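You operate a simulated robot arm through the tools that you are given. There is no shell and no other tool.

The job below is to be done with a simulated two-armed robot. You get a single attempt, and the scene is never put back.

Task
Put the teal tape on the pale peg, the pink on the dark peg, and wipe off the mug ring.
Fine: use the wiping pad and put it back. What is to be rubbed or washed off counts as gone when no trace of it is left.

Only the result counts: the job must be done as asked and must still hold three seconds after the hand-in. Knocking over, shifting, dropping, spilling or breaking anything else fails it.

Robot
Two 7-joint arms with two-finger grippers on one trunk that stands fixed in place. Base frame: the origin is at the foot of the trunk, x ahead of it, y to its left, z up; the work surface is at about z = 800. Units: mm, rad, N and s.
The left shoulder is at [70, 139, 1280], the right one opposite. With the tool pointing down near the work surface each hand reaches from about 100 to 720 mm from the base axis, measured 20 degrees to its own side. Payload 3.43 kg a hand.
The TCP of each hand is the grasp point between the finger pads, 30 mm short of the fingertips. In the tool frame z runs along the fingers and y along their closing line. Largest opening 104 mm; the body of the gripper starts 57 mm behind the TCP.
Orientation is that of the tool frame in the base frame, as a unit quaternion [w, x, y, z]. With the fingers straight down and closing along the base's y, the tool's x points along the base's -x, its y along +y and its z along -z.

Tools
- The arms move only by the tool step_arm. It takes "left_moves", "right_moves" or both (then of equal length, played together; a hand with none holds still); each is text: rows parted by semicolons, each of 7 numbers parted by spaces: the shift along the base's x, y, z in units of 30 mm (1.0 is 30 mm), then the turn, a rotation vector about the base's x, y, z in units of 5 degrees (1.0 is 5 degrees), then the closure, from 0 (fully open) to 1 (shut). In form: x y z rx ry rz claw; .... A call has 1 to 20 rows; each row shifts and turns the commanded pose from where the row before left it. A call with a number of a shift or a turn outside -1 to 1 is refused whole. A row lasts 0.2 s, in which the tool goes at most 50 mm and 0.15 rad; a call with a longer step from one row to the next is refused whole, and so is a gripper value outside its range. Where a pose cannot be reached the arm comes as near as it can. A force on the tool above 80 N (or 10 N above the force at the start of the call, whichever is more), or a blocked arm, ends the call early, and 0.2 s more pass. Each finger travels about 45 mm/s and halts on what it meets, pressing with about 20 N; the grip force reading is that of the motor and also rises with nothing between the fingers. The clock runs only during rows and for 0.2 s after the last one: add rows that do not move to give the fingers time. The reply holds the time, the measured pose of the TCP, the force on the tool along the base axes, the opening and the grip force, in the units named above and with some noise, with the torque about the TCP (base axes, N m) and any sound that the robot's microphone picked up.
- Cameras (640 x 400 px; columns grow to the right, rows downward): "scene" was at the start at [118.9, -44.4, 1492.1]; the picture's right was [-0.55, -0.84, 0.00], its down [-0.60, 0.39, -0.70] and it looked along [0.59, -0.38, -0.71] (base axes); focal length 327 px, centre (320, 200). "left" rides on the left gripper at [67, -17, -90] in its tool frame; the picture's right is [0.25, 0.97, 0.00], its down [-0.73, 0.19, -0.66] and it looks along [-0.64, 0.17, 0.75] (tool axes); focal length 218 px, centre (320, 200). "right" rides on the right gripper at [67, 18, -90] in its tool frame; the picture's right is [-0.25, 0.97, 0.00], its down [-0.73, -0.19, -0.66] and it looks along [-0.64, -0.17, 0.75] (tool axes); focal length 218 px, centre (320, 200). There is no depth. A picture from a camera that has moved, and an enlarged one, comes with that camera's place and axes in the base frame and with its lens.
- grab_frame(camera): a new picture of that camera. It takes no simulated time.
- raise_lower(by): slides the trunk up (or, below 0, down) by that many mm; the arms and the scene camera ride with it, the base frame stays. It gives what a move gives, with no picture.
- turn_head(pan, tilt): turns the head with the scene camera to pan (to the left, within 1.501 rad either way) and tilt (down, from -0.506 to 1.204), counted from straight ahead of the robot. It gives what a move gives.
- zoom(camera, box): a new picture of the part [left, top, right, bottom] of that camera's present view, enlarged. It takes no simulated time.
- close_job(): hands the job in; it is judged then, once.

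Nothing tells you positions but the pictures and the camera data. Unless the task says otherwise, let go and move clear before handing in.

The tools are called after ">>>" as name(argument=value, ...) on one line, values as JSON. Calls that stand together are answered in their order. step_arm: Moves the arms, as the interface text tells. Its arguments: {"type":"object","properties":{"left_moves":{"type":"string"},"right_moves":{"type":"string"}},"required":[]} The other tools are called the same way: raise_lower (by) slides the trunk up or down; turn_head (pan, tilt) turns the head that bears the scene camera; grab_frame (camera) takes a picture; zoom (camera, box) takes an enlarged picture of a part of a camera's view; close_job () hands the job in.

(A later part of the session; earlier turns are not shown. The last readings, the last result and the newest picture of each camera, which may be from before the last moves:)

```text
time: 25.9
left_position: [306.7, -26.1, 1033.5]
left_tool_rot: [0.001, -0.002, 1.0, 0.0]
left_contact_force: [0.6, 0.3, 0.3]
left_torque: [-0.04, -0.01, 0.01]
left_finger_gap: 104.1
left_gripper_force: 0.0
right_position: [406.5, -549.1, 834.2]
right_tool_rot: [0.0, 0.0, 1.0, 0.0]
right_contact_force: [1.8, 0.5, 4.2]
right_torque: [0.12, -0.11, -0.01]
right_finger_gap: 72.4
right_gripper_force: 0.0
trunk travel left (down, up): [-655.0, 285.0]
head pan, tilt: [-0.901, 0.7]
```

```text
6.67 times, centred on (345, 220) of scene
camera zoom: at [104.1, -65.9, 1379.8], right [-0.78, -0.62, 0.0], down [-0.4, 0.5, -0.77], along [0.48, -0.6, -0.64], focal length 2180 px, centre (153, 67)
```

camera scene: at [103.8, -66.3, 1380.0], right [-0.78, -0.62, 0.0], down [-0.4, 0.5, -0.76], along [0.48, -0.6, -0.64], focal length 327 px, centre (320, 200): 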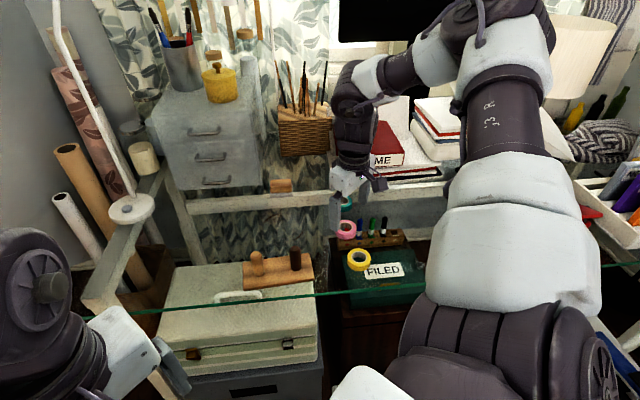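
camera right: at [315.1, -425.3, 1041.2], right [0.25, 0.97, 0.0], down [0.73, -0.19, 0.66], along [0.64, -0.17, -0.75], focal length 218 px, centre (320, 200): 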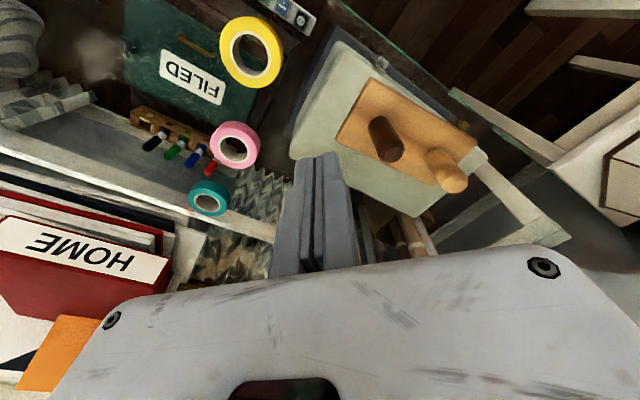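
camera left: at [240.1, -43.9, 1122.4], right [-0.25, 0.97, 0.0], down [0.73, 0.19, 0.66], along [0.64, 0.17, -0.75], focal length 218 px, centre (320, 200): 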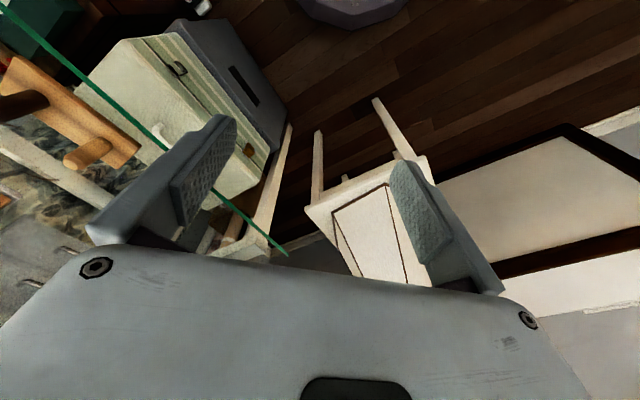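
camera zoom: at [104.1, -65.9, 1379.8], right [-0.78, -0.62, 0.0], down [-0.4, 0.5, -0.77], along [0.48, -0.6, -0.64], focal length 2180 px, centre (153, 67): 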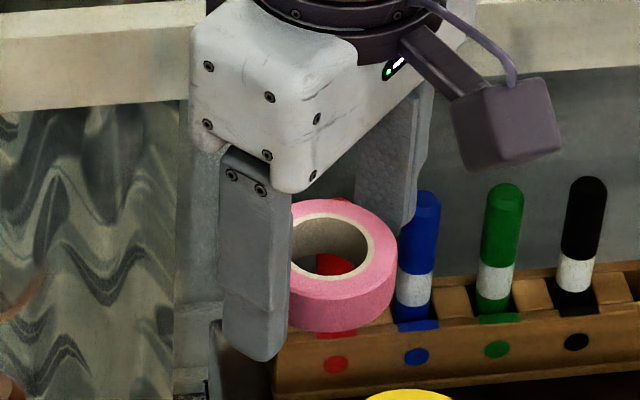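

The glass surface is at about z 803–804, and the tape spans z 803–819. I close again at this depth, lift only slowly by about 12 mm, and watch whether the tape follows.

>>> step_arm(right_moves="0 0 0.03 0 0 0 0.4; 0 0 0 0 0 0 0.6; 0 0 0 0 0 0 0.8; 0 0 0 0 0 0 1; 0 0 0 0 0 0 1; 0 0 0 0 0 0 1; 0 0 0 0 0 0 1")

>>> zoom(camera="right", box=[220, 100, 420, 230])

>>> zoom(camera="scene", box=[310, 190, 380, 250])

>>> step_arm(right_moves="0 0 0.05 0 0 0 1; 0 0 0.1 0 0 0 1; 0 0 0.1 0 0 0 1; 0 0 0.1 0 0 0 1; 0 0 0 0 0 0 1")

>>> zoom(camera="right", box=[220, 100, 420, 230])

>>> zoom(camera="scene", box=[310, 190, 380, 250])

```text
time: 27.5
left_position: [306.3, -25.7, 1033.3]
left_tool_rot: [0.001, 0.0, 1.0, 0.0]
left_contact_force: [0.1, 0.8, 0.4]
left_torque: [-0.03, 0.01, 0.0]
left_finger_gap: 104.1
left_gripper_force: 0.1
right_position: [406.1, -548.6, 835.1]
right_tool_rot: [0.0, 0.0, 1.0, 0.001]
right_contact_force: [0.1, 0.3, 0.2]
right_torque: [0.03, 0.0, 0.04]
right_finger_gap: 50.6
right_gripper_force: 20.1
trunk travel left (down, up): [-655.0, 285.0]
head pan, tilt: [-0.901, 0.7]
```

```text
3.08 times, centred on (320, 165) of right
camera zoom: at [339.6, -531.2, 923.7], right [0.25, 0.97, 0.0], down [0.73, -0.19, 0.66], along [0.64, -0.17, -0.75], focal length 672 px, centre (320, 308)
```

zoom: 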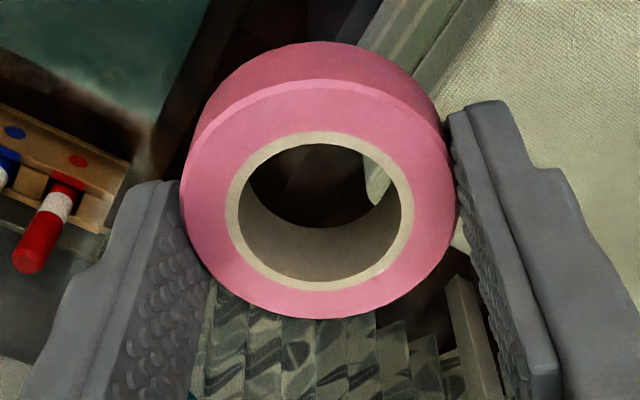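

```text
6.67 times, centred on (345, 220) of scene
camera zoom: at [104.1, -66.5, 1379.9], right [-0.78, -0.62, 0.0], down [-0.4, 0.5, -0.76], along [0.48, -0.6, -0.64], focal length 2180 px, centre (153, 67)
```

zoom: 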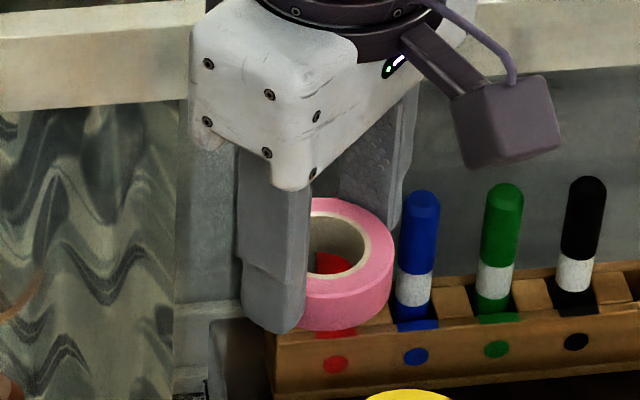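

```text
time: 28.7
left_position: [307.9, -26.4, 1033.5]
left_tool_rot: [0.0, -0.001, 1.0, 0.0]
left_contact_force: [-0.2, -0.2, -0.3]
left_torque: [-0.02, -0.01, 0.02]
left_finger_gap: 104.3
left_gripper_force: 0.1
right_position: [406.0, -548.8, 844.6]
right_tool_rot: [0.0, 0.0, 1.0, 0.0]
right_contact_force: [0.4, -0.9, -0.4]
right_torque: [0.02, 0.01, -0.01]
right_finger_gap: 50.4
right_gripper_force: 20.5
trunk travel left (down, up): [-655.0, 285.0]
head pan, tilt: [-0.901, 0.7]
```

```text
3.08 times, centred on (320, 165) of right
camera zoom: at [340.2, -531.4, 934.7], right [0.25, 0.97, 0.0], down [0.73, -0.19, 0.66], along [0.64, -0.17, -0.75], focal length 672 px, centre (320, 308)
```

zoom: 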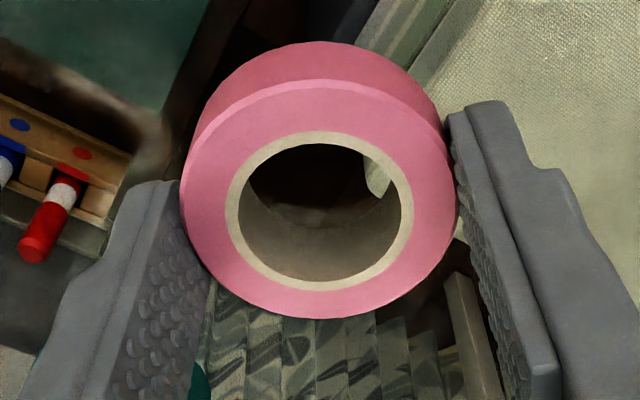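

```text
6.67 times, centred on (345, 220) of scene
camera zoom: at [104.1, -66.5, 1379.9], right [-0.78, -0.62, 0.0], down [-0.4, 0.5, -0.76], along [0.48, -0.6, -0.64], focal length 2180 px, centre (153, 67)
```

zoom: 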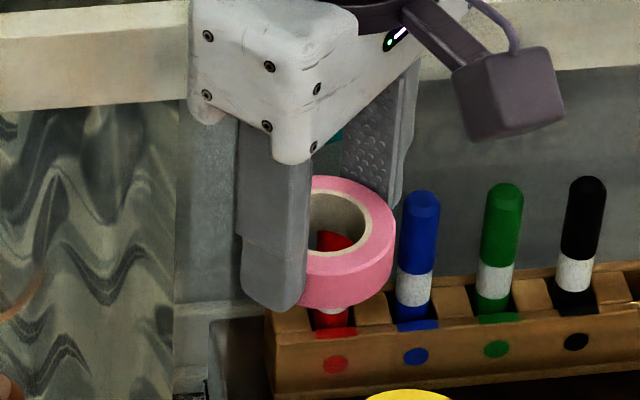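

The tape follows now and sits centred between the fingers. I lift smoothly to z≈928 and carry it above the dark peg at (424,-386).

>>> step_arm(right_moves="0 0 0.2 0 0 0 1; 0 0 0.4 0 0 0 1; 0 0 0.4 0 0 0 1; 0 0 0.4 0 0 0 1; 0 0 0.4 0 0 0 1; 0 0 0.4 0 0 0 1; 0 0 0.4 0 0 0 1; 0 0 0.2 0 0 0 1; 0.05 0.3 0 0 0 0 1; 0.05 0.5 0 0 0 0 1; 0.05 0.5 0 0 0 0 1; 0.05 0.5 0 0 0 0 1; 0.05 0.5 0 0 0 0 1; 0.05 0.5 0 0 0 0 1; 0.05 0.5 0 0 0 0 1; 0.05 0.5 0 0 0 0 1; 0.05 0.5 0 0 0 0 1; 0.05 0.5 0 0 0 0 1; 0.05 0.4 0 0 0 0 1; 0.05 0.2 0 0 0 0 1")

>>> grab_frame(camera="right")

>>> zoom(camera="scene", box=[220, 190, 340, 310])

>>> zoom(camera="left", box=[0, 20, 200, 200])

```text
time: 32.9
left_position: [306.1, -26.8, 1033.5]
left_tool_rot: [-0.001, -0.001, 1.0, 0.0]
left_contact_force: [0.0, -0.5, -0.2]
left_torque: [0.01, -0.02, 0.01]
left_finger_gap: 104.0
left_gripper_force: 0.1
right_position: [424.1, -387.7, 928.5]
right_tool_rot: [0.0, 0.0, 1.0, 0.0]
right_contact_force: [0.9, 0.1, -0.6]
right_torque: [0.04, 0.01, 0.02]
right_finger_gap: 50.9
right_gripper_force: 19.8
trunk travel left (down, up): [-655.0, 285.0]
head pan, tilt: [-0.901, 0.7]
```

```text
taken
camera right: at [357.7, -370.1, 1017.4], right [0.25, 0.97, 0.0], down [0.73, -0.19, 0.66], along [0.64, -0.17, -0.75], focal length 218 px, centre (320, 200)
```

right: 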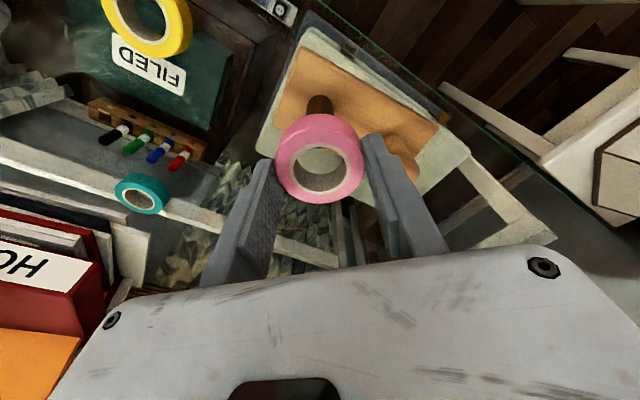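

```text
3.33 times, centred on (280, 250) of scene
camera zoom: at [104.2, -66.3, 1379.9], right [-0.78, -0.62, 0.0], down [-0.4, 0.5, -0.76], along [0.47, -0.6, -0.64], focal length 1090 px, centre (453, 33)
```

zoom: 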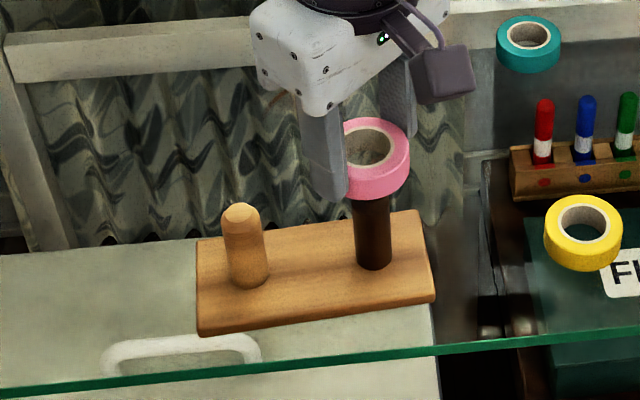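

```text
2.22 times, centred on (100, 110) of left
camera zoom: at [240.4, -43.9, 1122.3], right [-0.25, 0.97, 0.0], down [0.73, 0.19, 0.66], along [0.64, 0.17, -0.75], focal length 485 px, centre (809, 400)
```

zoom: 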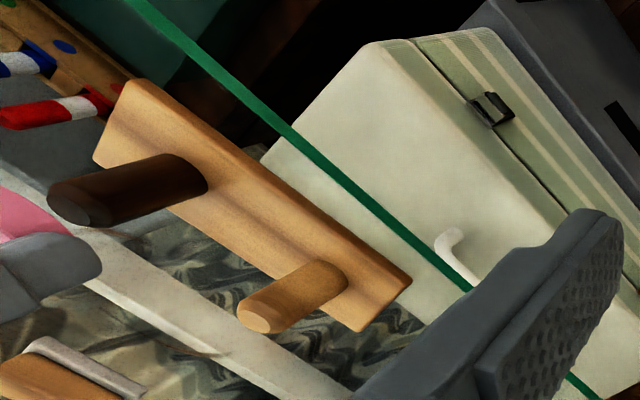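

The pink tape hangs over the dark peg and the views agree to about 1 mm. I lower it onto the top of the peg in small steps and check force and alignment.

>>> step_arm(right_moves="0 0.03 -0.3 0 0 0 1; 0 0 -0.3 0 0 0 1; 0 0 -0.3 0 0 0 1; 0 0 -0.2 0 0 0 1; 0 0 -0.2 0 0 0 1; 0 0 0 0 0 0 1")

>>> zoom(camera="right", box=[220, 60, 420, 240])

>>> zoom(camera="scene", box=[250, 200, 330, 280])

```text
time: 34.3
left_position: [307.7, -26.5, 1033.4]
left_tool_rot: [0.0, 0.0, 1.0, 0.0]
left_contact_force: [0.0, -0.5, -0.1]
left_torque: [0.01, 0.01, -0.03]
left_finger_gap: 104.0
left_gripper_force: 0.1
right_position: [423.7, -385.7, 891.5]
right_tool_rot: [0.0, 0.0, 1.0, 0.0]
right_contact_force: [0.3, -0.3, 0.1]
right_torque: [0.02, 0.0, -0.02]
right_finger_gap: 50.3
right_gripper_force: 19.8
trunk travel left (down, up): [-655.0, 285.0]
head pan, tilt: [-0.901, 0.7]
```

```text
2.22 times, centred on (320, 150) of right
camera zoom: at [357.7, -368.2, 979.8], right [0.25, 0.97, 0.0], down [0.73, -0.19, 0.66], along [0.64, -0.17, -0.75], focal length 485 px, centre (320, 311)
```

zoom: 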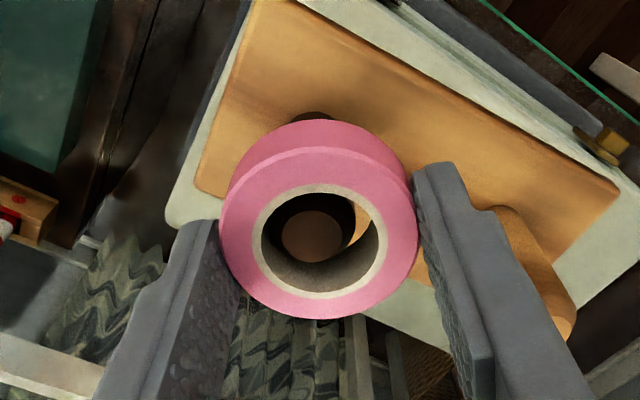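

```text
5.00 times, centred on (290, 240) of scene
camera zoom: at [104.0, -66.4, 1379.9], right [-0.78, -0.62, 0.0], down [-0.4, 0.5, -0.76], along [0.48, -0.6, -0.64], focal length 1635 px, centre (470, 0)
```

zoom: 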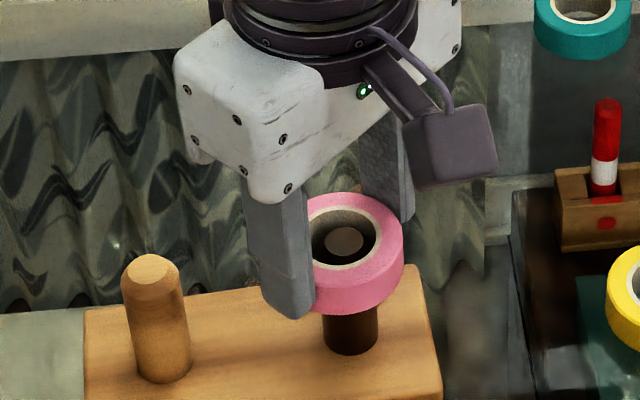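

The dark peg's top is visible inside the hole at about (425.5,-388,869), slightly off the tape's centre. I shift (+1.5,-2) mm and lower further while watching forces.

>>> step_arm(right_moves="0.05 -0.07 0 0 0 0 1; 0 0 0 0 0 0 1; 0 0 -0.15 0 0 0 1; 0 0 -0.15 0 0 0 1; 0 0 -0.15 0 0 0 1; 0 0 0 0 0 0 1")

>>> zoom(camera="right", box=[240, 80, 400, 220])

>>> zoom(camera="scene", box=[250, 200, 330, 280])

```text
time: 35.7
left_position: [306.5, -25.6, 1032.5]
left_tool_rot: [0.0, -0.001, 1.0, -0.001]
left_contact_force: [0.2, -0.2, 0.1]
left_torque: [0.01, -0.01, 0.01]
left_finger_gap: 104.0
left_gripper_force: 0.0
right_position: [426.2, -388.9, 876.4]
right_tool_rot: [0.001, 0.0, 1.0, 0.0]
right_contact_force: [0.3, -1.1, -0.7]
right_torque: [0.0, 0.01, -0.01]
right_finger_gap: 50.3
right_gripper_force: 20.2
trunk travel left (down, up): [-655.0, 285.0]
head pan, tilt: [-0.901, 0.7]
```

```text
2.86 times, centred on (320, 150) of right
camera zoom: at [358.7, -371.2, 965.7], right [0.25, 0.97, 0.0], down [0.73, -0.19, 0.66], along [0.64, -0.17, -0.75], focal length 624 px, centre (320, 343)
```

zoom: 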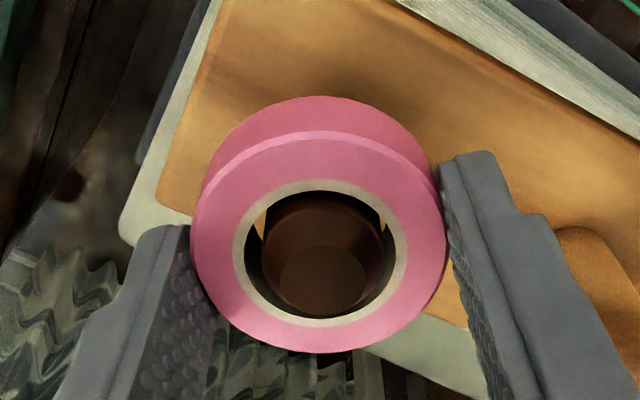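

```text
5.00 times, centred on (290, 240) of scene
camera zoom: at [104.1, -66.4, 1379.9], right [-0.78, -0.62, 0.0], down [-0.4, 0.5, -0.76], along [0.48, -0.6, -0.64], focal length 1635 px, centre (470, 0)
```

zoom: 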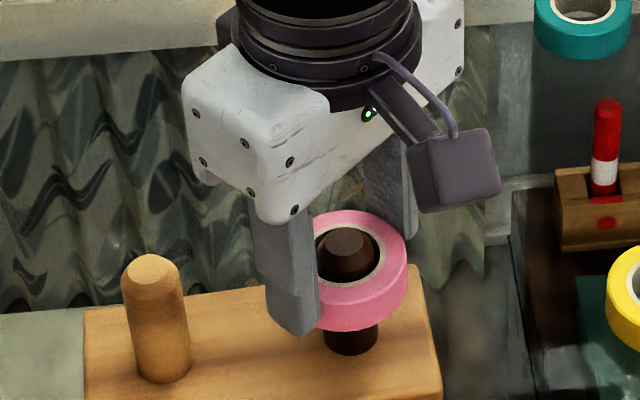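

The peg passes through the hole with even gaps and no contact force. I lower until the tape is just above the board.

>>> step_arm(right_moves="0 0.01 -0.2 0 0 0 1; 0 0 -0.2 0 0 0 1; 0 0 -0.2 0 0 0 1; 0 0 -0.15 0 0 0 1; 0 0 -0.1 0 0 0 1; 0 0 -0.05 0 0 0 1; 0 0 0 0 0 0 1")

>>> zoom(camera="right", box=[240, 80, 400, 220])

>>> zoom(camera="scene", box=[250, 200, 330, 280])

```text
time: 37.3
left_position: [307.2, -26.6, 1032.3]
left_tool_rot: [0.0, -0.001, 1.0, 0.001]
left_contact_force: [-0.4, 0.6, -0.4]
left_torque: [0.0, 0.01, -0.02]
left_finger_gap: 104.0
left_gripper_force: 0.0
right_position: [425.4, -388.0, 849.7]
right_tool_rot: [0.0, 0.0, 1.0, 0.0]
right_contact_force: [0.6, -0.1, -1.2]
right_torque: [0.01, 0.0, 0.02]
right_finger_gap: 50.4
right_gripper_force: 20.1
trunk travel left (down, up): [-655.0, 285.0]
head pan, tilt: [-0.901, 0.7]
```

```text
2.86 times, centred on (320, 150) of right
camera zoom: at [359.3, -371.1, 938.6], right [0.25, 0.97, 0.0], down [0.73, -0.19, 0.66], along [0.64, -0.17, -0.75], focal length 624 px, centre (320, 343)
```

zoom: 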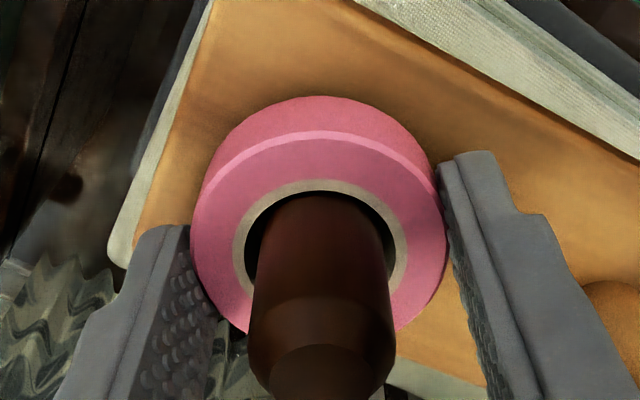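

```text
5.00 times, centred on (290, 240) of scene
camera zoom: at [104.1, -66.4, 1379.9], right [-0.78, -0.62, 0.0], down [-0.4, 0.5, -0.76], along [0.48, -0.6, -0.64], focal length 1635 px, centre (470, 0)
```

zoom: 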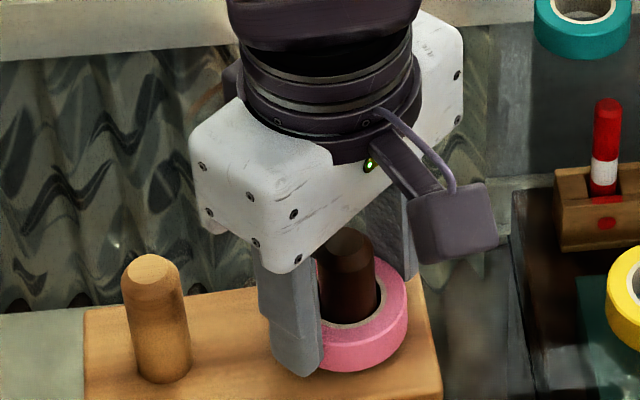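

The tape is just above the board. I open moderately so it drops the last few millimetres, then raise straight up.

>>> step_arm(right_moves="0 0 0 0 0 0 0.45; 0 0 0 0 0 0 0.35; 0 0 0 0 0 0 0.3; 0 0 0 0 0 0 0.3; 0 0 0.3 0 0 0 0.3; 0 0 0.5 0 0 0 0.3; 0 0 0.6 0 0 0 0.3; 0 0 0.6 0 0 0 0.3; 0 0 0.6 0 0 0 0.3; 0 0 0.4 0 0 0 0.3; 0 0 0 0 0 0 0.3")

>>> grab_frame(camera="right")

>>> zoom(camera="scene", box=[220, 180, 370, 300])

```text
time: 39.7
left_position: [306.0, -26.9, 1032.9]
left_tool_rot: [0.0, -0.001, 1.0, -0.001]
left_contact_force: [0.3, 0.6, 0.3]
left_torque: [0.02, -0.02, 0.03]
left_finger_gap: 104.3
left_gripper_force: 0.0
right_position: [426.0, -389.2, 940.7]
right_tool_rot: [0.0, -0.001, 1.0, 0.0]
right_contact_force: [0.1, 0.4, -0.2]
right_torque: [-0.01, -0.03, 0.0]
right_finger_gap: 72.9
right_gripper_force: 0.1
trunk travel left (down, up): [-655.0, 285.0]
head pan, tilt: [-0.901, 0.7]
```

```text
taken
camera right: at [359.9, -371.7, 1028.9], right [0.25, 0.97, 0.0], down [0.73, -0.19, 0.66], along [0.64, -0.17, -0.75], focal length 218 px, centre (320, 200)
```

right: 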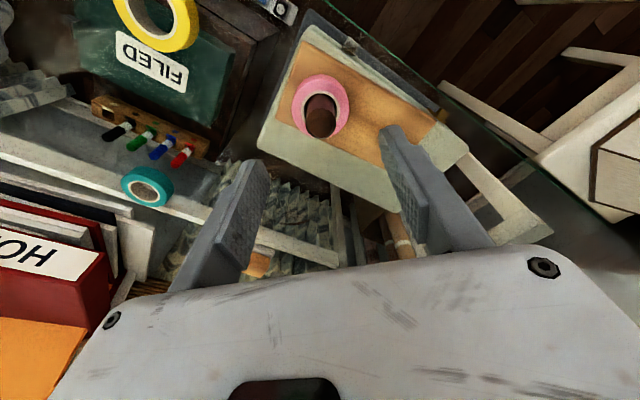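

```text
3.33 times, centred on (295, 240) of scene
camera zoom: at [104.3, -66.6, 1379.9], right [-0.78, -0.62, 0.0], down [-0.4, 0.5, -0.76], along [0.47, -0.6, -0.64], focal length 1090 px, centre (403, 67)
```

zoom: 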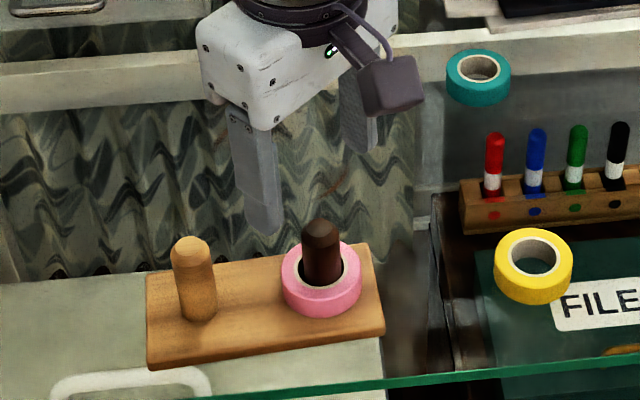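

Pink sits on the dark peg. Next I move over the teal tape near (468,-624), keeping the height, and check whether it can be reached.

>>> step_arm(right_moves="0.117 -0.653 0 0 0 0 0.3; 0.117 -0.653 0 0 0 0 0.3; 0.117 -0.653 0 0 0 0 0.3; 0.117 -0.653 0 0 0 0 0.3; 0.117 -0.653 0 0 0 0 0.3; 0.117 -0.653 0 0 0 0 0.3; 0.117 -0.653 0 0 0 0 0.3; 0.117 -0.653 0 0 0 0 0.3; 0.117 -0.653 0 0 0 0 0.3; 0.117 -0.653 -0.2 0 0 0 0.3; 0.117 -0.653 -0.4 0 0 0 0.3; 0.117 -0.653 -0.4 0 0 0 0.3; 0 0 -0.4 0 0 0 0.3; 0 0 0 0 0 0 0.3")

>>> grab_frame(camera="right")

>>> grab_frame(camera="scene")

```text
time: 42.7
left_position: [307.2, -26.2, 1033.9]
left_tool_rot: [0.0, 0.0, 1.0, 0.001]
left_contact_force: [0.3, -1.0, -0.2]
left_torque: [-0.02, 0.0, 0.0]
left_finger_gap: 104.0
left_gripper_force: 0.1
right_position: [467.0, -622.4, 897.9]
right_tool_rot: [0.0, 0.0, 1.0, 0.0]
right_contact_force: [0.5, 0.5, 0.4]
right_torque: [0.0, -0.02, -0.06]
right_finger_gap: 72.7
right_gripper_force: 0.1
trunk travel left (down, up): [-655.0, 285.0]
head pan, tilt: [-0.901, 0.7]
```

```text
taken
camera right: at [400.5, -605.0, 987.1], right [0.25, 0.97, 0.0], down [0.73, -0.19, 0.66], along [0.64, -0.17, -0.75], focal length 218 px, centre (320, 200)
```

right: 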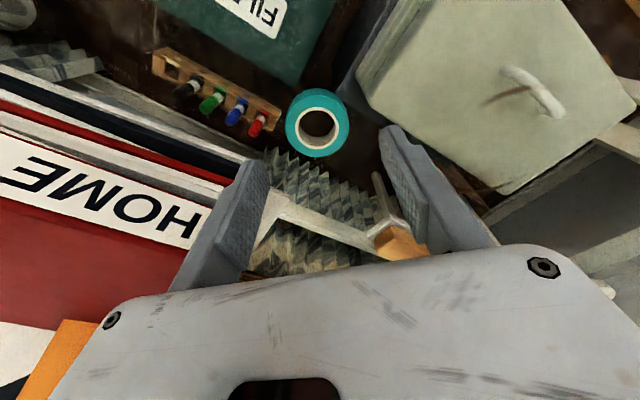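

```text
taken
camera scene: at [104.0, -66.3, 1379.9], right [-0.78, -0.62, 0.0], down [-0.4, 0.5, -0.76], along [0.48, -0.6, -0.64], focal length 327 px, centre (320, 200)
```

scene: 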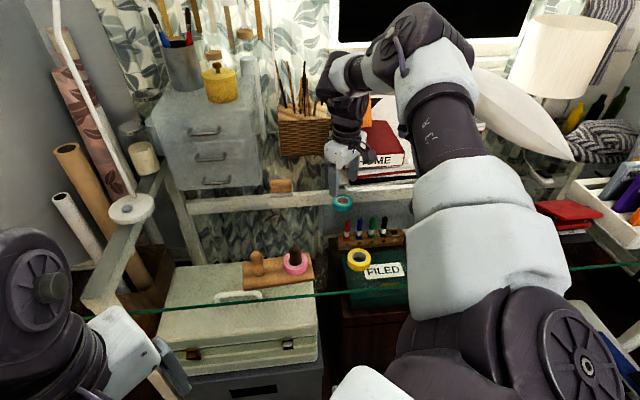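

Teal can be reached from above. I zoom to measure its centre and check the clearance to the books.

>>> zoom(camera="right", box=[220, 60, 420, 200])

>>> zoom(camera="scene", box=[290, 120, 410, 230])

```text
2.86 times, centred on (320, 130) of right
camera zoom: at [400.5, -605.0, 987.1], right [0.25, 0.97, 0.0], down [0.73, -0.19, 0.66], along [0.64, -0.17, -0.75], focal length 624 px, centre (320, 400)
```

zoom: 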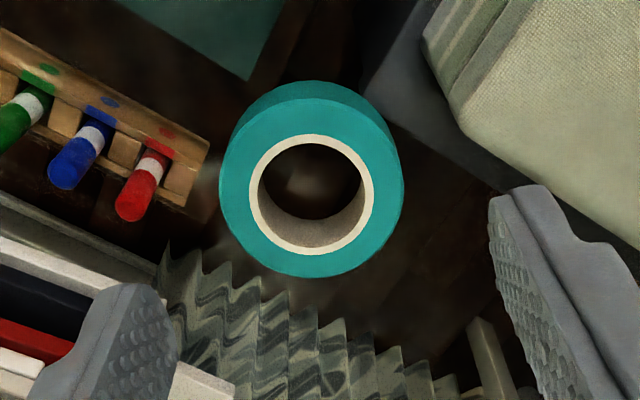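

```text
3.64 times, centred on (350, 175) of scene
camera zoom: at [104.0, -66.3, 1379.9], right [-0.78, -0.62, 0.0], down [-0.4, 0.5, -0.76], along [0.48, -0.6, -0.64], focal length 1189 px, centre (211, 291)
```

zoom: 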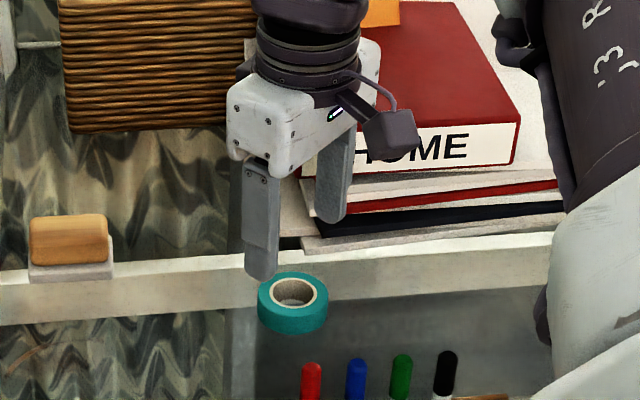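

Teal's centre is at (470.5,-625.5). I descend to about z 846 first, checking the reach.

>>> step_arm(right_moves="0.06 -0.05 -0.3 0 0 0 0.3; 0.06 -0.05 -0.3 0 0 0 0.3; 0 0 -0.3 0 0 0 0.3; 0 0 -0.3 0 0 0 0.3; 0 0 -0.3 0 0 0 0.3; 0 0 -0.2 0 0 0 0.3; 0 0 0 0 0 0 0.3")

>>> zoom(camera="right", box=[220, 80, 420, 220])

>>> zoom(camera="scene", box=[290, 120, 410, 230])

```text
time: 44.3
left_position: [306.8, -26.9, 1033.7]
left_tool_rot: [-0.001, 0.0, 1.0, 0.0]
left_contact_force: [0.6, -0.5, 1.6]
left_torque: [0.04, 0.02, 0.03]
left_finger_gap: 104.0
left_gripper_force: 0.1
right_position: [472.8, -626.5, 846.0]
right_tool_rot: [0.0, 0.0, 1.0, 0.001]
right_contact_force: [-1.4, -0.5, -0.4]
right_torque: [0.01, 0.02, -0.03]
right_finger_gap: 72.9
right_gripper_force: 0.0
trunk travel left (down, up): [-655.0, 285.0]
head pan, tilt: [-0.901, 0.7]
```

```text
2.86 times, centred on (320, 150) of right
camera zoom: at [406.3, -608.5, 935.0], right [0.25, 0.97, 0.0], down [0.73, -0.19, 0.66], along [0.64, -0.17, -0.75], focal length 624 px, centre (320, 343)
```

zoom: 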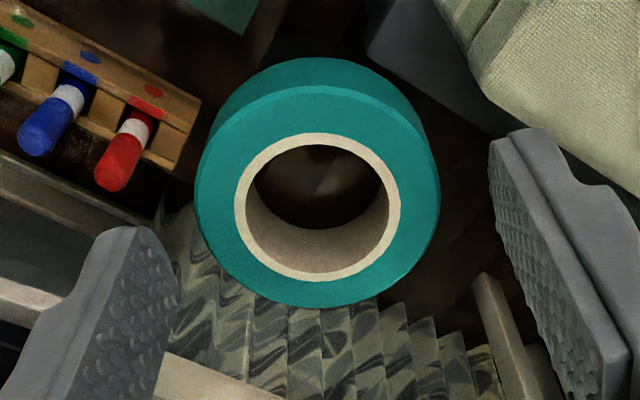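

```text
3.64 times, centred on (350, 175) of scene
camera zoom: at [104.1, -66.5, 1379.9], right [-0.78, -0.62, 0.0], down [-0.4, 0.5, -0.76], along [0.48, -0.6, -0.64], focal length 1189 px, centre (211, 291)
```

zoom: 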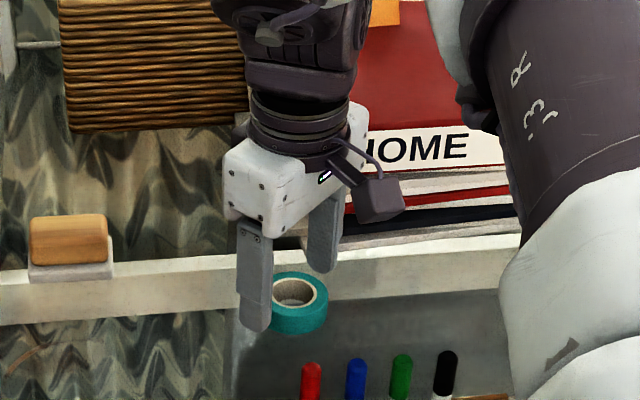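

Teal's centre is about 4 mm nearer in x, at (468.8,-626). I correct this, lower to TCP z≈835, and close.

>>> step_arm(right_moves="-0.07 0 -0.1 0 0 0 0.3; -0.06 0.01 -0.1 0 0 0 0.3; 0 0 -0.1 0 0 0 0.3; 0 0 -0.05 0 0 0 0.3; 0 0 0 0 0 0 0.3")

>>> zoom(camera="right", box=[220, 90, 420, 230])

```text
time: 45.5
left_position: [307.4, -26.2, 1032.8]
left_tool_rot: [0.0, -0.001, 1.0, 0.0]
left_contact_force: [0.0, -0.7, -0.7]
left_torque: [0.01, 0.03, 0.03]
left_finger_gap: 103.7
left_gripper_force: 0.1
right_position: [469.4, -625.3, 837.5]
right_tool_rot: [0.0, 0.0, 1.0, 0.0]
right_contact_force: [0.5, -0.5, -0.3]
right_torque: [0.01, -0.02, -0.02]
right_finger_gap: 72.9
right_gripper_force: 0.0
trunk travel left (down, up): [-655.0, 285.0]
head pan, tilt: [-0.901, 0.7]
```

```text
2.86 times, centred on (320, 160) of right
camera zoom: at [402.0, -608.5, 925.1], right [0.25, 0.97, 0.0], down [0.73, -0.19, 0.66], along [0.64, -0.17, -0.75], focal length 624 px, centre (320, 314)
```

zoom: 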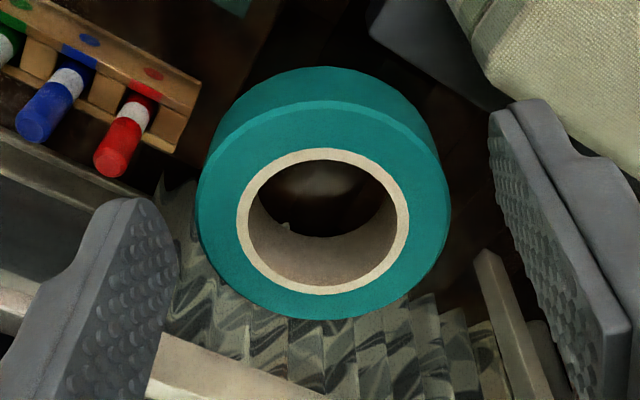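

Teal is centred. I go 2 mm lower, close, and lift slowly.

>>> step_arm(right_moves="0 0 -0.05 0 0 0 0.3; 0 0 -0.02 0 0 0 0.4; 0 0 0 0 0 0 0.6; 0 0 0 0 0 0 0.8; 0 0 0 0 0 0 1; 0 0 0 0 0 0 1; 0 0 0 0 0 0 1; 0 0 0 0 0 0 1; 0 0 0.05 0 0 0 1; 0 0 0.1 0 0 0 1; 0 0 0.1 0 0 0 1; 0 0 0.15 0 0 0 1; 0 0 0 0 0 0 1")

>>> zoom(camera="right", box=[220, 90, 420, 230])

>>> zoom(camera="scene", box=[290, 120, 410, 230])

```text
time: 48.3
left_position: [307.1, -26.7, 1032.7]
left_tool_rot: [0.0, -0.001, 1.0, 0.001]
left_contact_force: [-0.8, -0.2, 0.9]
left_torque: [0.03, 0.01, 0.0]
left_finger_gap: 104.0
left_gripper_force: 0.1
right_position: [468.0, -625.0, 846.5]
right_tool_rot: [0.0, -0.001, 1.0, 0.0]
right_contact_force: [-0.6, 0.7, 0.1]
right_torque: [-0.01, 0.0, -0.01]
right_finger_gap: 50.4
right_gripper_force: 20.1
trunk travel left (down, up): [-655.0, 285.0]
head pan, tilt: [-0.901, 0.7]
```

```text
2.86 times, centred on (320, 160) of right
camera zoom: at [400.9, -607.9, 935.9], right [0.25, 0.97, 0.0], down [0.73, -0.19, 0.66], along [0.64, -0.17, -0.75], focal length 624 px, centre (320, 314)
```

zoom: 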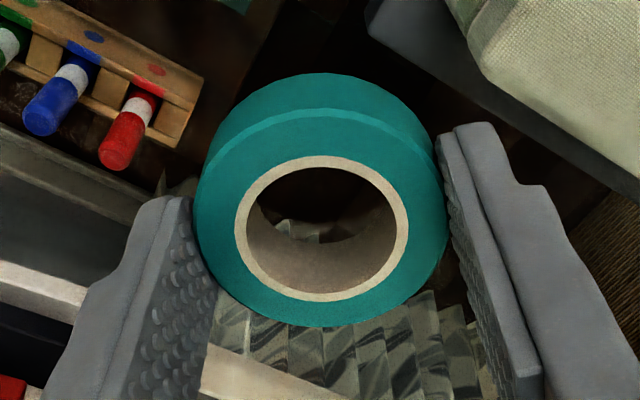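

```text
3.64 times, centred on (350, 175) of scene
camera zoom: at [104.2, -66.6, 1379.9], right [-0.78, -0.62, 0.0], down [-0.4, 0.5, -0.76], along [0.47, -0.6, -0.64], focal length 1189 px, centre (211, 291)
```

zoom: 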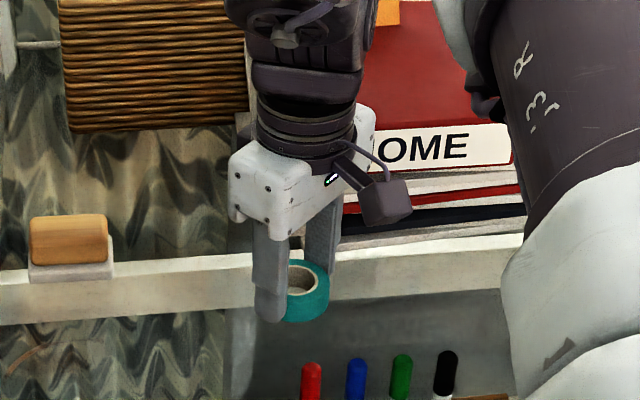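

Teal is gripped and follows. I lift to z≈928 and carry it to the pale peg.

>>> step_arm(right_moves="0 0 0.2 0 0 0 1; 0 0 0.4 0 0 0 1; 0 0 0.4 0 0 0 1; 0 0 0.4 0 0 0 1; 0 0 0.4 0 0 0 1; 0 0 0.4 0 0 0 1; 0 0 0.4 0 0 0 1; 0 0 0.2 0 0 0 1; 0.02 0.3 0 0 0 0 1; 0.02 0.5 0 0 0 0 1; 0.02 0.5 0 0 0 0 1; 0.02 0.5 0 0 0 0 1; 0.02 0.5 0 0 0 0 1; 0.02 0.5 0 0 0 0 1; 0.02 0.5 0 0 0 0 1; 0.02 0.5 0 0 0 0 1; 0.02 0.5 0 0 0 0 1; 0.02 0.5 0 0 0 0 1; 0.02 0.5 0 0 0 0 1; 0.02 0.5 0 0 0 0 1")

>>> step_arm(right_moves="0.02 0.5 0 0 0 0 1; 0.02 0.5 0 0 0 0 1; 0.02 0.5 0 0 0 0 1; 0.02 0.5 0 0 0 0 1; 0.02 0.5 0 0 0 0 1; 0.02 0.5 0 0 0 0 1; 0.02 0.5 0 0 0 0 1; 0 0.4 0 0 0 0 1; 0 0.2 0 0 0 0 1; 0 0 0 0 0 0 1")

>>> grab_frame(camera="right")

>>> zoom(camera="scene", box=[220, 180, 340, 300])

```text
time: 52.5
left_position: [307.3, -26.6, 1033.3]
left_tool_rot: [0.0, -0.001, 1.0, 0.0]
left_contact_force: [-0.5, -0.1, -0.8]
left_torque: [-0.05, -0.01, -0.02]
left_finger_gap: 103.9
left_gripper_force: 0.1
right_position: [478.2, -449.7, 930.4]
right_tool_rot: [0.0, 0.0, 1.0, 0.0]
right_contact_force: [-0.4, -0.5, -0.5]
right_torque: [-0.03, 0.0, 0.01]
right_finger_gap: 50.3
right_gripper_force: 19.9
trunk travel left (down, up): [-655.0, 285.0]
head pan, tilt: [-0.901, 0.7]
```

```text
time: 54.7
left_position: [306.8, -27.1, 1033.4]
left_tool_rot: [0.001, -0.001, 1.0, 0.0]
left_contact_force: [-1.1, 0.0, -0.7]
left_torque: [-0.01, -0.03, 0.0]
left_finger_gap: 104.2
left_gripper_force: 0.0
right_position: [478.6, -329.6, 929.6]
right_tool_rot: [0.0, 0.0, 1.0, 0.0]
right_contact_force: [-0.2, 0.5, -1.0]
right_torque: [0.01, 0.0, 0.01]
right_finger_gap: 50.5
right_gripper_force: 20.2
trunk travel left (down, up): [-655.0, 285.0]
head pan, tilt: [-0.901, 0.7]
```

```text
taken
camera right: at [412.0, -312.3, 1018.9], right [0.25, 0.97, 0.0], down [0.73, -0.19, 0.66], along [0.64, -0.17, -0.75], focal length 218 px, centre (320, 200)
```

right: 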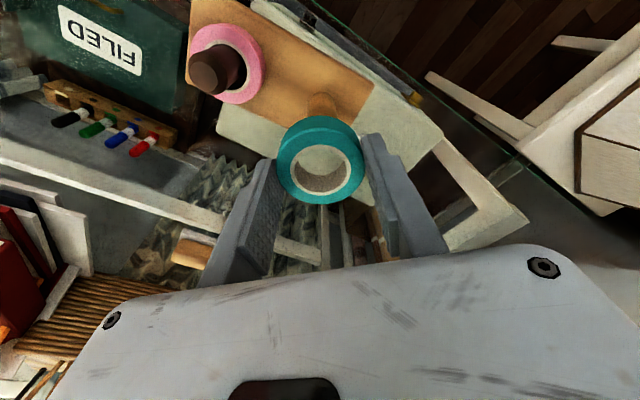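

```text
3.33 times, centred on (280, 240) of scene
camera zoom: at [104.1, -66.5, 1379.9], right [-0.78, -0.62, 0.0], down [-0.4, 0.5, -0.76], along [0.48, -0.6, -0.64], focal length 1090 px, centre (453, 67)
```

zoom: 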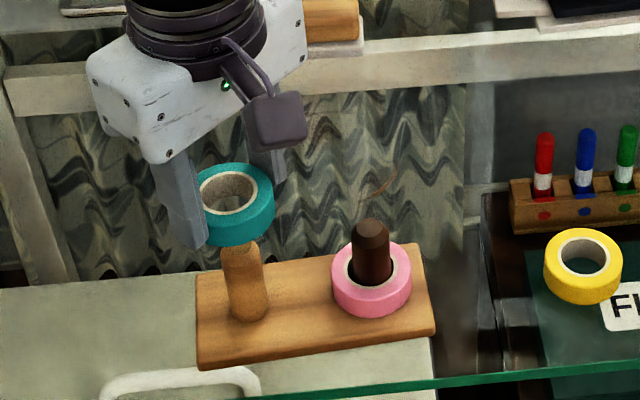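

Teal hangs over the pale peg. I correct by (-1,+2.3) mm, lower until the tape just reaches the peg top, and inspect.

>>> step_arm(right_moves="-0.03 0.07 -0.3 0 0 0 1; 0 0 -0.3 0 0 0 1; 0 0 -0.3 0 0 0 1; 0 0 -0.2 0 0 0 1; 0 0 -0.15 0 0 0 1; 0 0 0 0 0 0 1")

>>> zoom(camera="right", box=[220, 60, 420, 240])

>>> zoom(camera="scene", box=[230, 190, 310, 270])

```text
time: 56.1
left_position: [307.3, -26.4, 1033.0]
left_tool_rot: [0.0, -0.002, 1.0, 0.0]
left_contact_force: [-0.1, 0.0, 0.6]
left_torque: [0.01, -0.01, 0.02]
left_finger_gap: 103.6
left_gripper_force: 0.0
right_position: [477.7, -327.6, 894.9]
right_tool_rot: [0.0, 0.0, 1.0, 0.0]
right_contact_force: [-0.5, 0.9, 0.0]
right_torque: [0.04, -0.02, -0.02]
right_finger_gap: 50.4
right_gripper_force: 19.7
trunk travel left (down, up): [-655.0, 285.0]
head pan, tilt: [-0.901, 0.7]
```

```text
2.22 times, centred on (320, 150) of right
camera zoom: at [411.4, -309.3, 982.6], right [0.25, 0.97, 0.0], down [0.73, -0.19, 0.66], along [0.64, -0.17, -0.75], focal length 485 px, centre (320, 311)
```

zoom: 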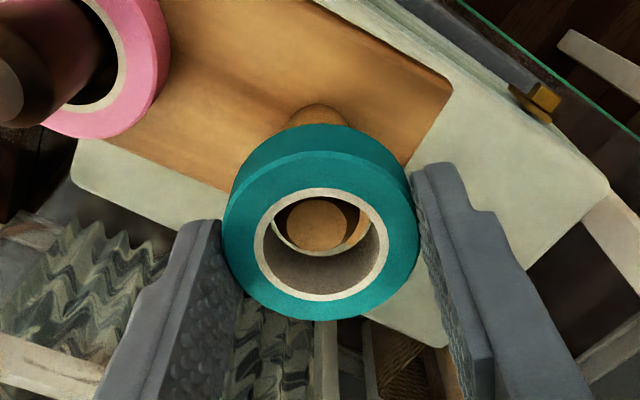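

```text
5.00 times, centred on (270, 230) of scene
camera zoom: at [104.1, -66.4, 1379.9], right [-0.78, -0.62, 0.0], down [-0.4, 0.5, -0.76], along [0.48, -0.6, -0.64], focal length 1635 px, centre (570, 50)
```

zoom: 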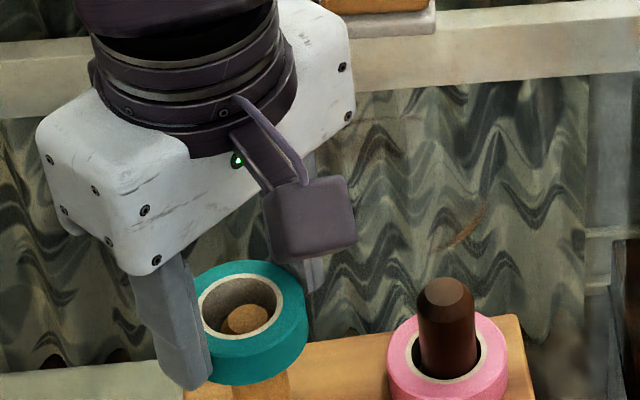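

The peg top is at (478.4,-327.6), within 1 mm of the tape's centre. I lower 18 mm more and check.

>>> step_arm(right_moves="-0.02 0 -0.15 0 0 0 1; 0 0 -0.15 0 0 0 1; 0 0 -0.15 0 0 0 1; 0 0 -0.15 0 0 0 1; 0 0 0 0 0 0 1")

>>> zoom(camera="right", box=[240, 80, 400, 220])

>>> zoom(camera="scene", box=[230, 190, 310, 270])

```text
time: 57.3
left_position: [307.7, -27.3, 1033.7]
left_tool_rot: [0.0, -0.001, 1.0, 0.001]
left_contact_force: [0.4, -1.1, -0.4]
left_torque: [0.0, 0.02, -0.03]
left_finger_gap: 103.9
left_gripper_force: 0.1
right_position: [477.1, -326.1, 876.2]
right_tool_rot: [0.0, 0.001, 1.0, 0.0]
right_contact_force: [-0.4, -0.9, -0.7]
right_torque: [0.03, -0.01, 0.02]
right_finger_gap: 50.3
right_gripper_force: 19.6
trunk travel left (down, up): [-655.0, 285.0]
head pan, tilt: [-0.901, 0.7]
```

```text
2.86 times, centred on (320, 150) of right
camera zoom: at [410.4, -308.7, 964.4], right [0.25, 0.97, 0.0], down [0.73, -0.19, 0.66], along [0.64, -0.17, -0.75], focal length 624 px, centre (320, 343)
```

zoom: 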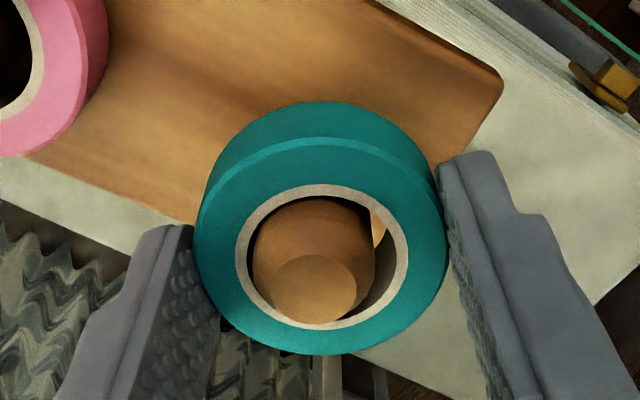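

```text
5.00 times, centred on (270, 230) of scene
camera zoom: at [104.0, -66.3, 1379.9], right [-0.78, -0.62, 0.0], down [-0.4, 0.5, -0.76], along [0.48, -0.6, -0.64], focal length 1635 px, centre (570, 50)
```

zoom: 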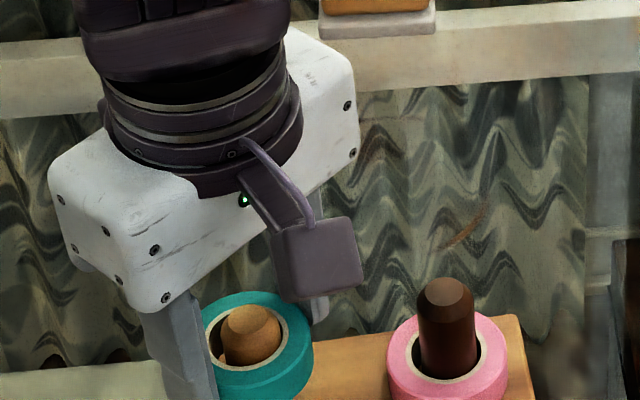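

The peg sits slightly toward -y in the hole, so I shift 1.4 mm and lower the rest of the way.

>>> step_arm(right_moves="-0.01 -0.045 0 0 0 0 1; 0 0 -0.15 0 0 0 1; 0 0 -0.2 0 0 0 1; 0 0 -0.2 0 0 0 1; 0 0 -0.15 0 0 0 1; 0 0 -0.1 0 0 0 1; 0 0 -0.07 0 0 0 1; 0 0 0 0 0 0 1")

>>> zoom(camera="right", box=[240, 80, 400, 220])

>>> zoom(camera="scene", box=[230, 200, 310, 280])

```text
time: 59.1
left_position: [307.1, -26.1, 1032.3]
left_tool_rot: [0.0, -0.001, 1.0, 0.0]
left_contact_force: [-0.3, 1.4, -0.7]
left_torque: [0.0, -0.02, 0.02]
left_finger_gap: 103.9
left_gripper_force: 0.0
right_position: [476.5, -325.6, 847.4]
right_tool_rot: [0.0, 0.0, 1.0, -0.001]
right_contact_force: [-0.6, 0.1, 0.2]
right_torque: [0.0, -0.02, -0.02]
right_finger_gap: 50.4
right_gripper_force: 19.8
trunk travel left (down, up): [-655.0, 285.0]
head pan, tilt: [-0.901, 0.7]
```

```text
2.86 times, centred on (320, 150) of right
camera zoom: at [410.1, -309.5, 936.9], right [0.25, 0.97, 0.0], down [0.73, -0.19, 0.66], along [0.64, -0.17, -0.75], focal length 624 px, centre (320, 343)
```

zoom: 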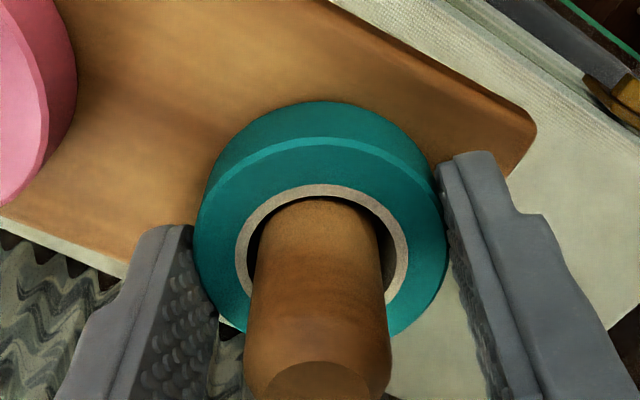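

```text
5.00 times, centred on (270, 240) of scene
camera zoom: at [104.1, -66.4, 1379.9], right [-0.78, -0.62, 0.0], down [-0.4, 0.5, -0.76], along [0.48, -0.6, -0.64], focal length 1635 px, centre (570, 0)
```

zoom: 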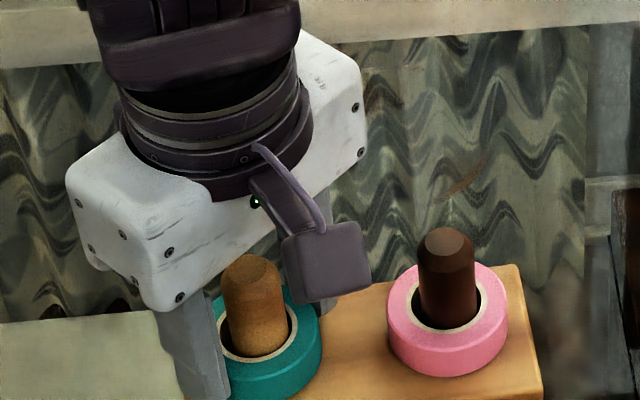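

Teal is down on the pale peg with no contact force. I release gently and rise.

>>> step_arm(right_moves="0 0 0 0 0 0 0.45; 0 0 0 0 0 0 0.35; 0 0 0 0 0 0 0.3; 0 0 0 0 0 0 0.3; 0 0 0.3 0 0 0 0.3; 0 0 0.5 0 0 0 0.3; 0 0 0.6 0 0 0 0.3; 0 0 0.6 0 0 0 0.3; 0 0 0.6 0 0 0 0.3; 0 0 0.6 0 0 0 0.3; 0 0 0.4 0 0 0 0.3; 0 0 0 0 0 0 0.3")

>>> grab_frame(camera="right")

>>> zoom(camera="scene", box=[200, 150, 360, 310])

```text
time: 61.7
left_position: [306.5, -26.8, 1033.4]
left_tool_rot: [0.0, -0.001, 1.0, -0.001]
left_contact_force: [0.1, 0.9, 0.6]
left_torque: [0.0, -0.01, 0.0]
left_finger_gap: 104.2
left_gripper_force: 0.0
right_position: [476.6, -329.2, 957.2]
right_tool_rot: [0.0, 0.001, 1.0, 0.0]
right_contact_force: [-0.3, -0.5, -0.4]
right_torque: [-0.03, -0.02, -0.01]
right_finger_gap: 72.7
right_gripper_force: 0.1
trunk travel left (down, up): [-655.0, 285.0]
head pan, tilt: [-0.901, 0.7]
```

```text
taken
camera right: at [410.8, -311.7, 1045.3], right [0.25, 0.97, 0.0], down [0.73, -0.19, 0.66], along [0.64, -0.17, -0.75], focal length 218 px, centre (320, 200)
```

right: 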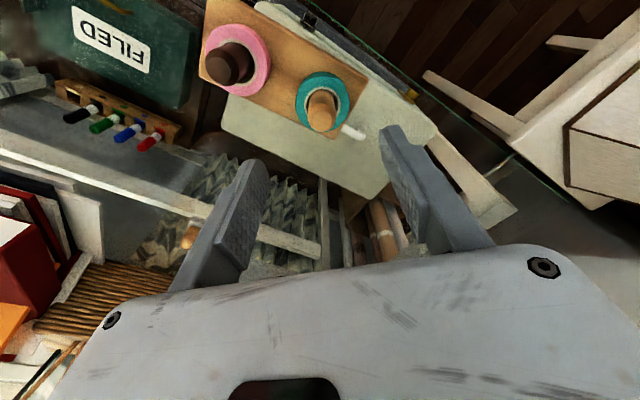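

```text
2.50 times, centred on (280, 230) of scene
camera zoom: at [104.3, -66.5, 1379.9], right [-0.78, -0.62, 0.0], down [-0.4, 0.5, -0.76], along [0.47, -0.6, -0.64], focal length 817 px, centre (420, 125)
```

zoom: 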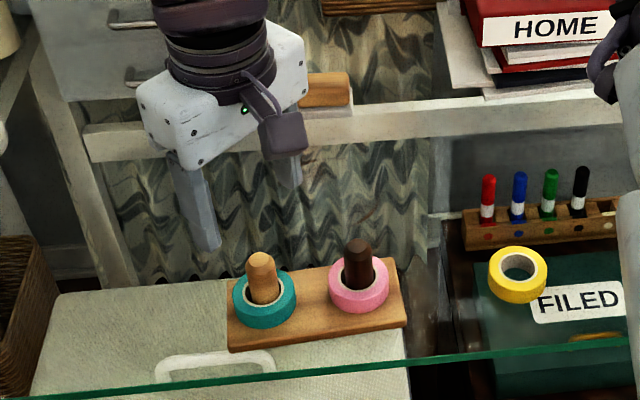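

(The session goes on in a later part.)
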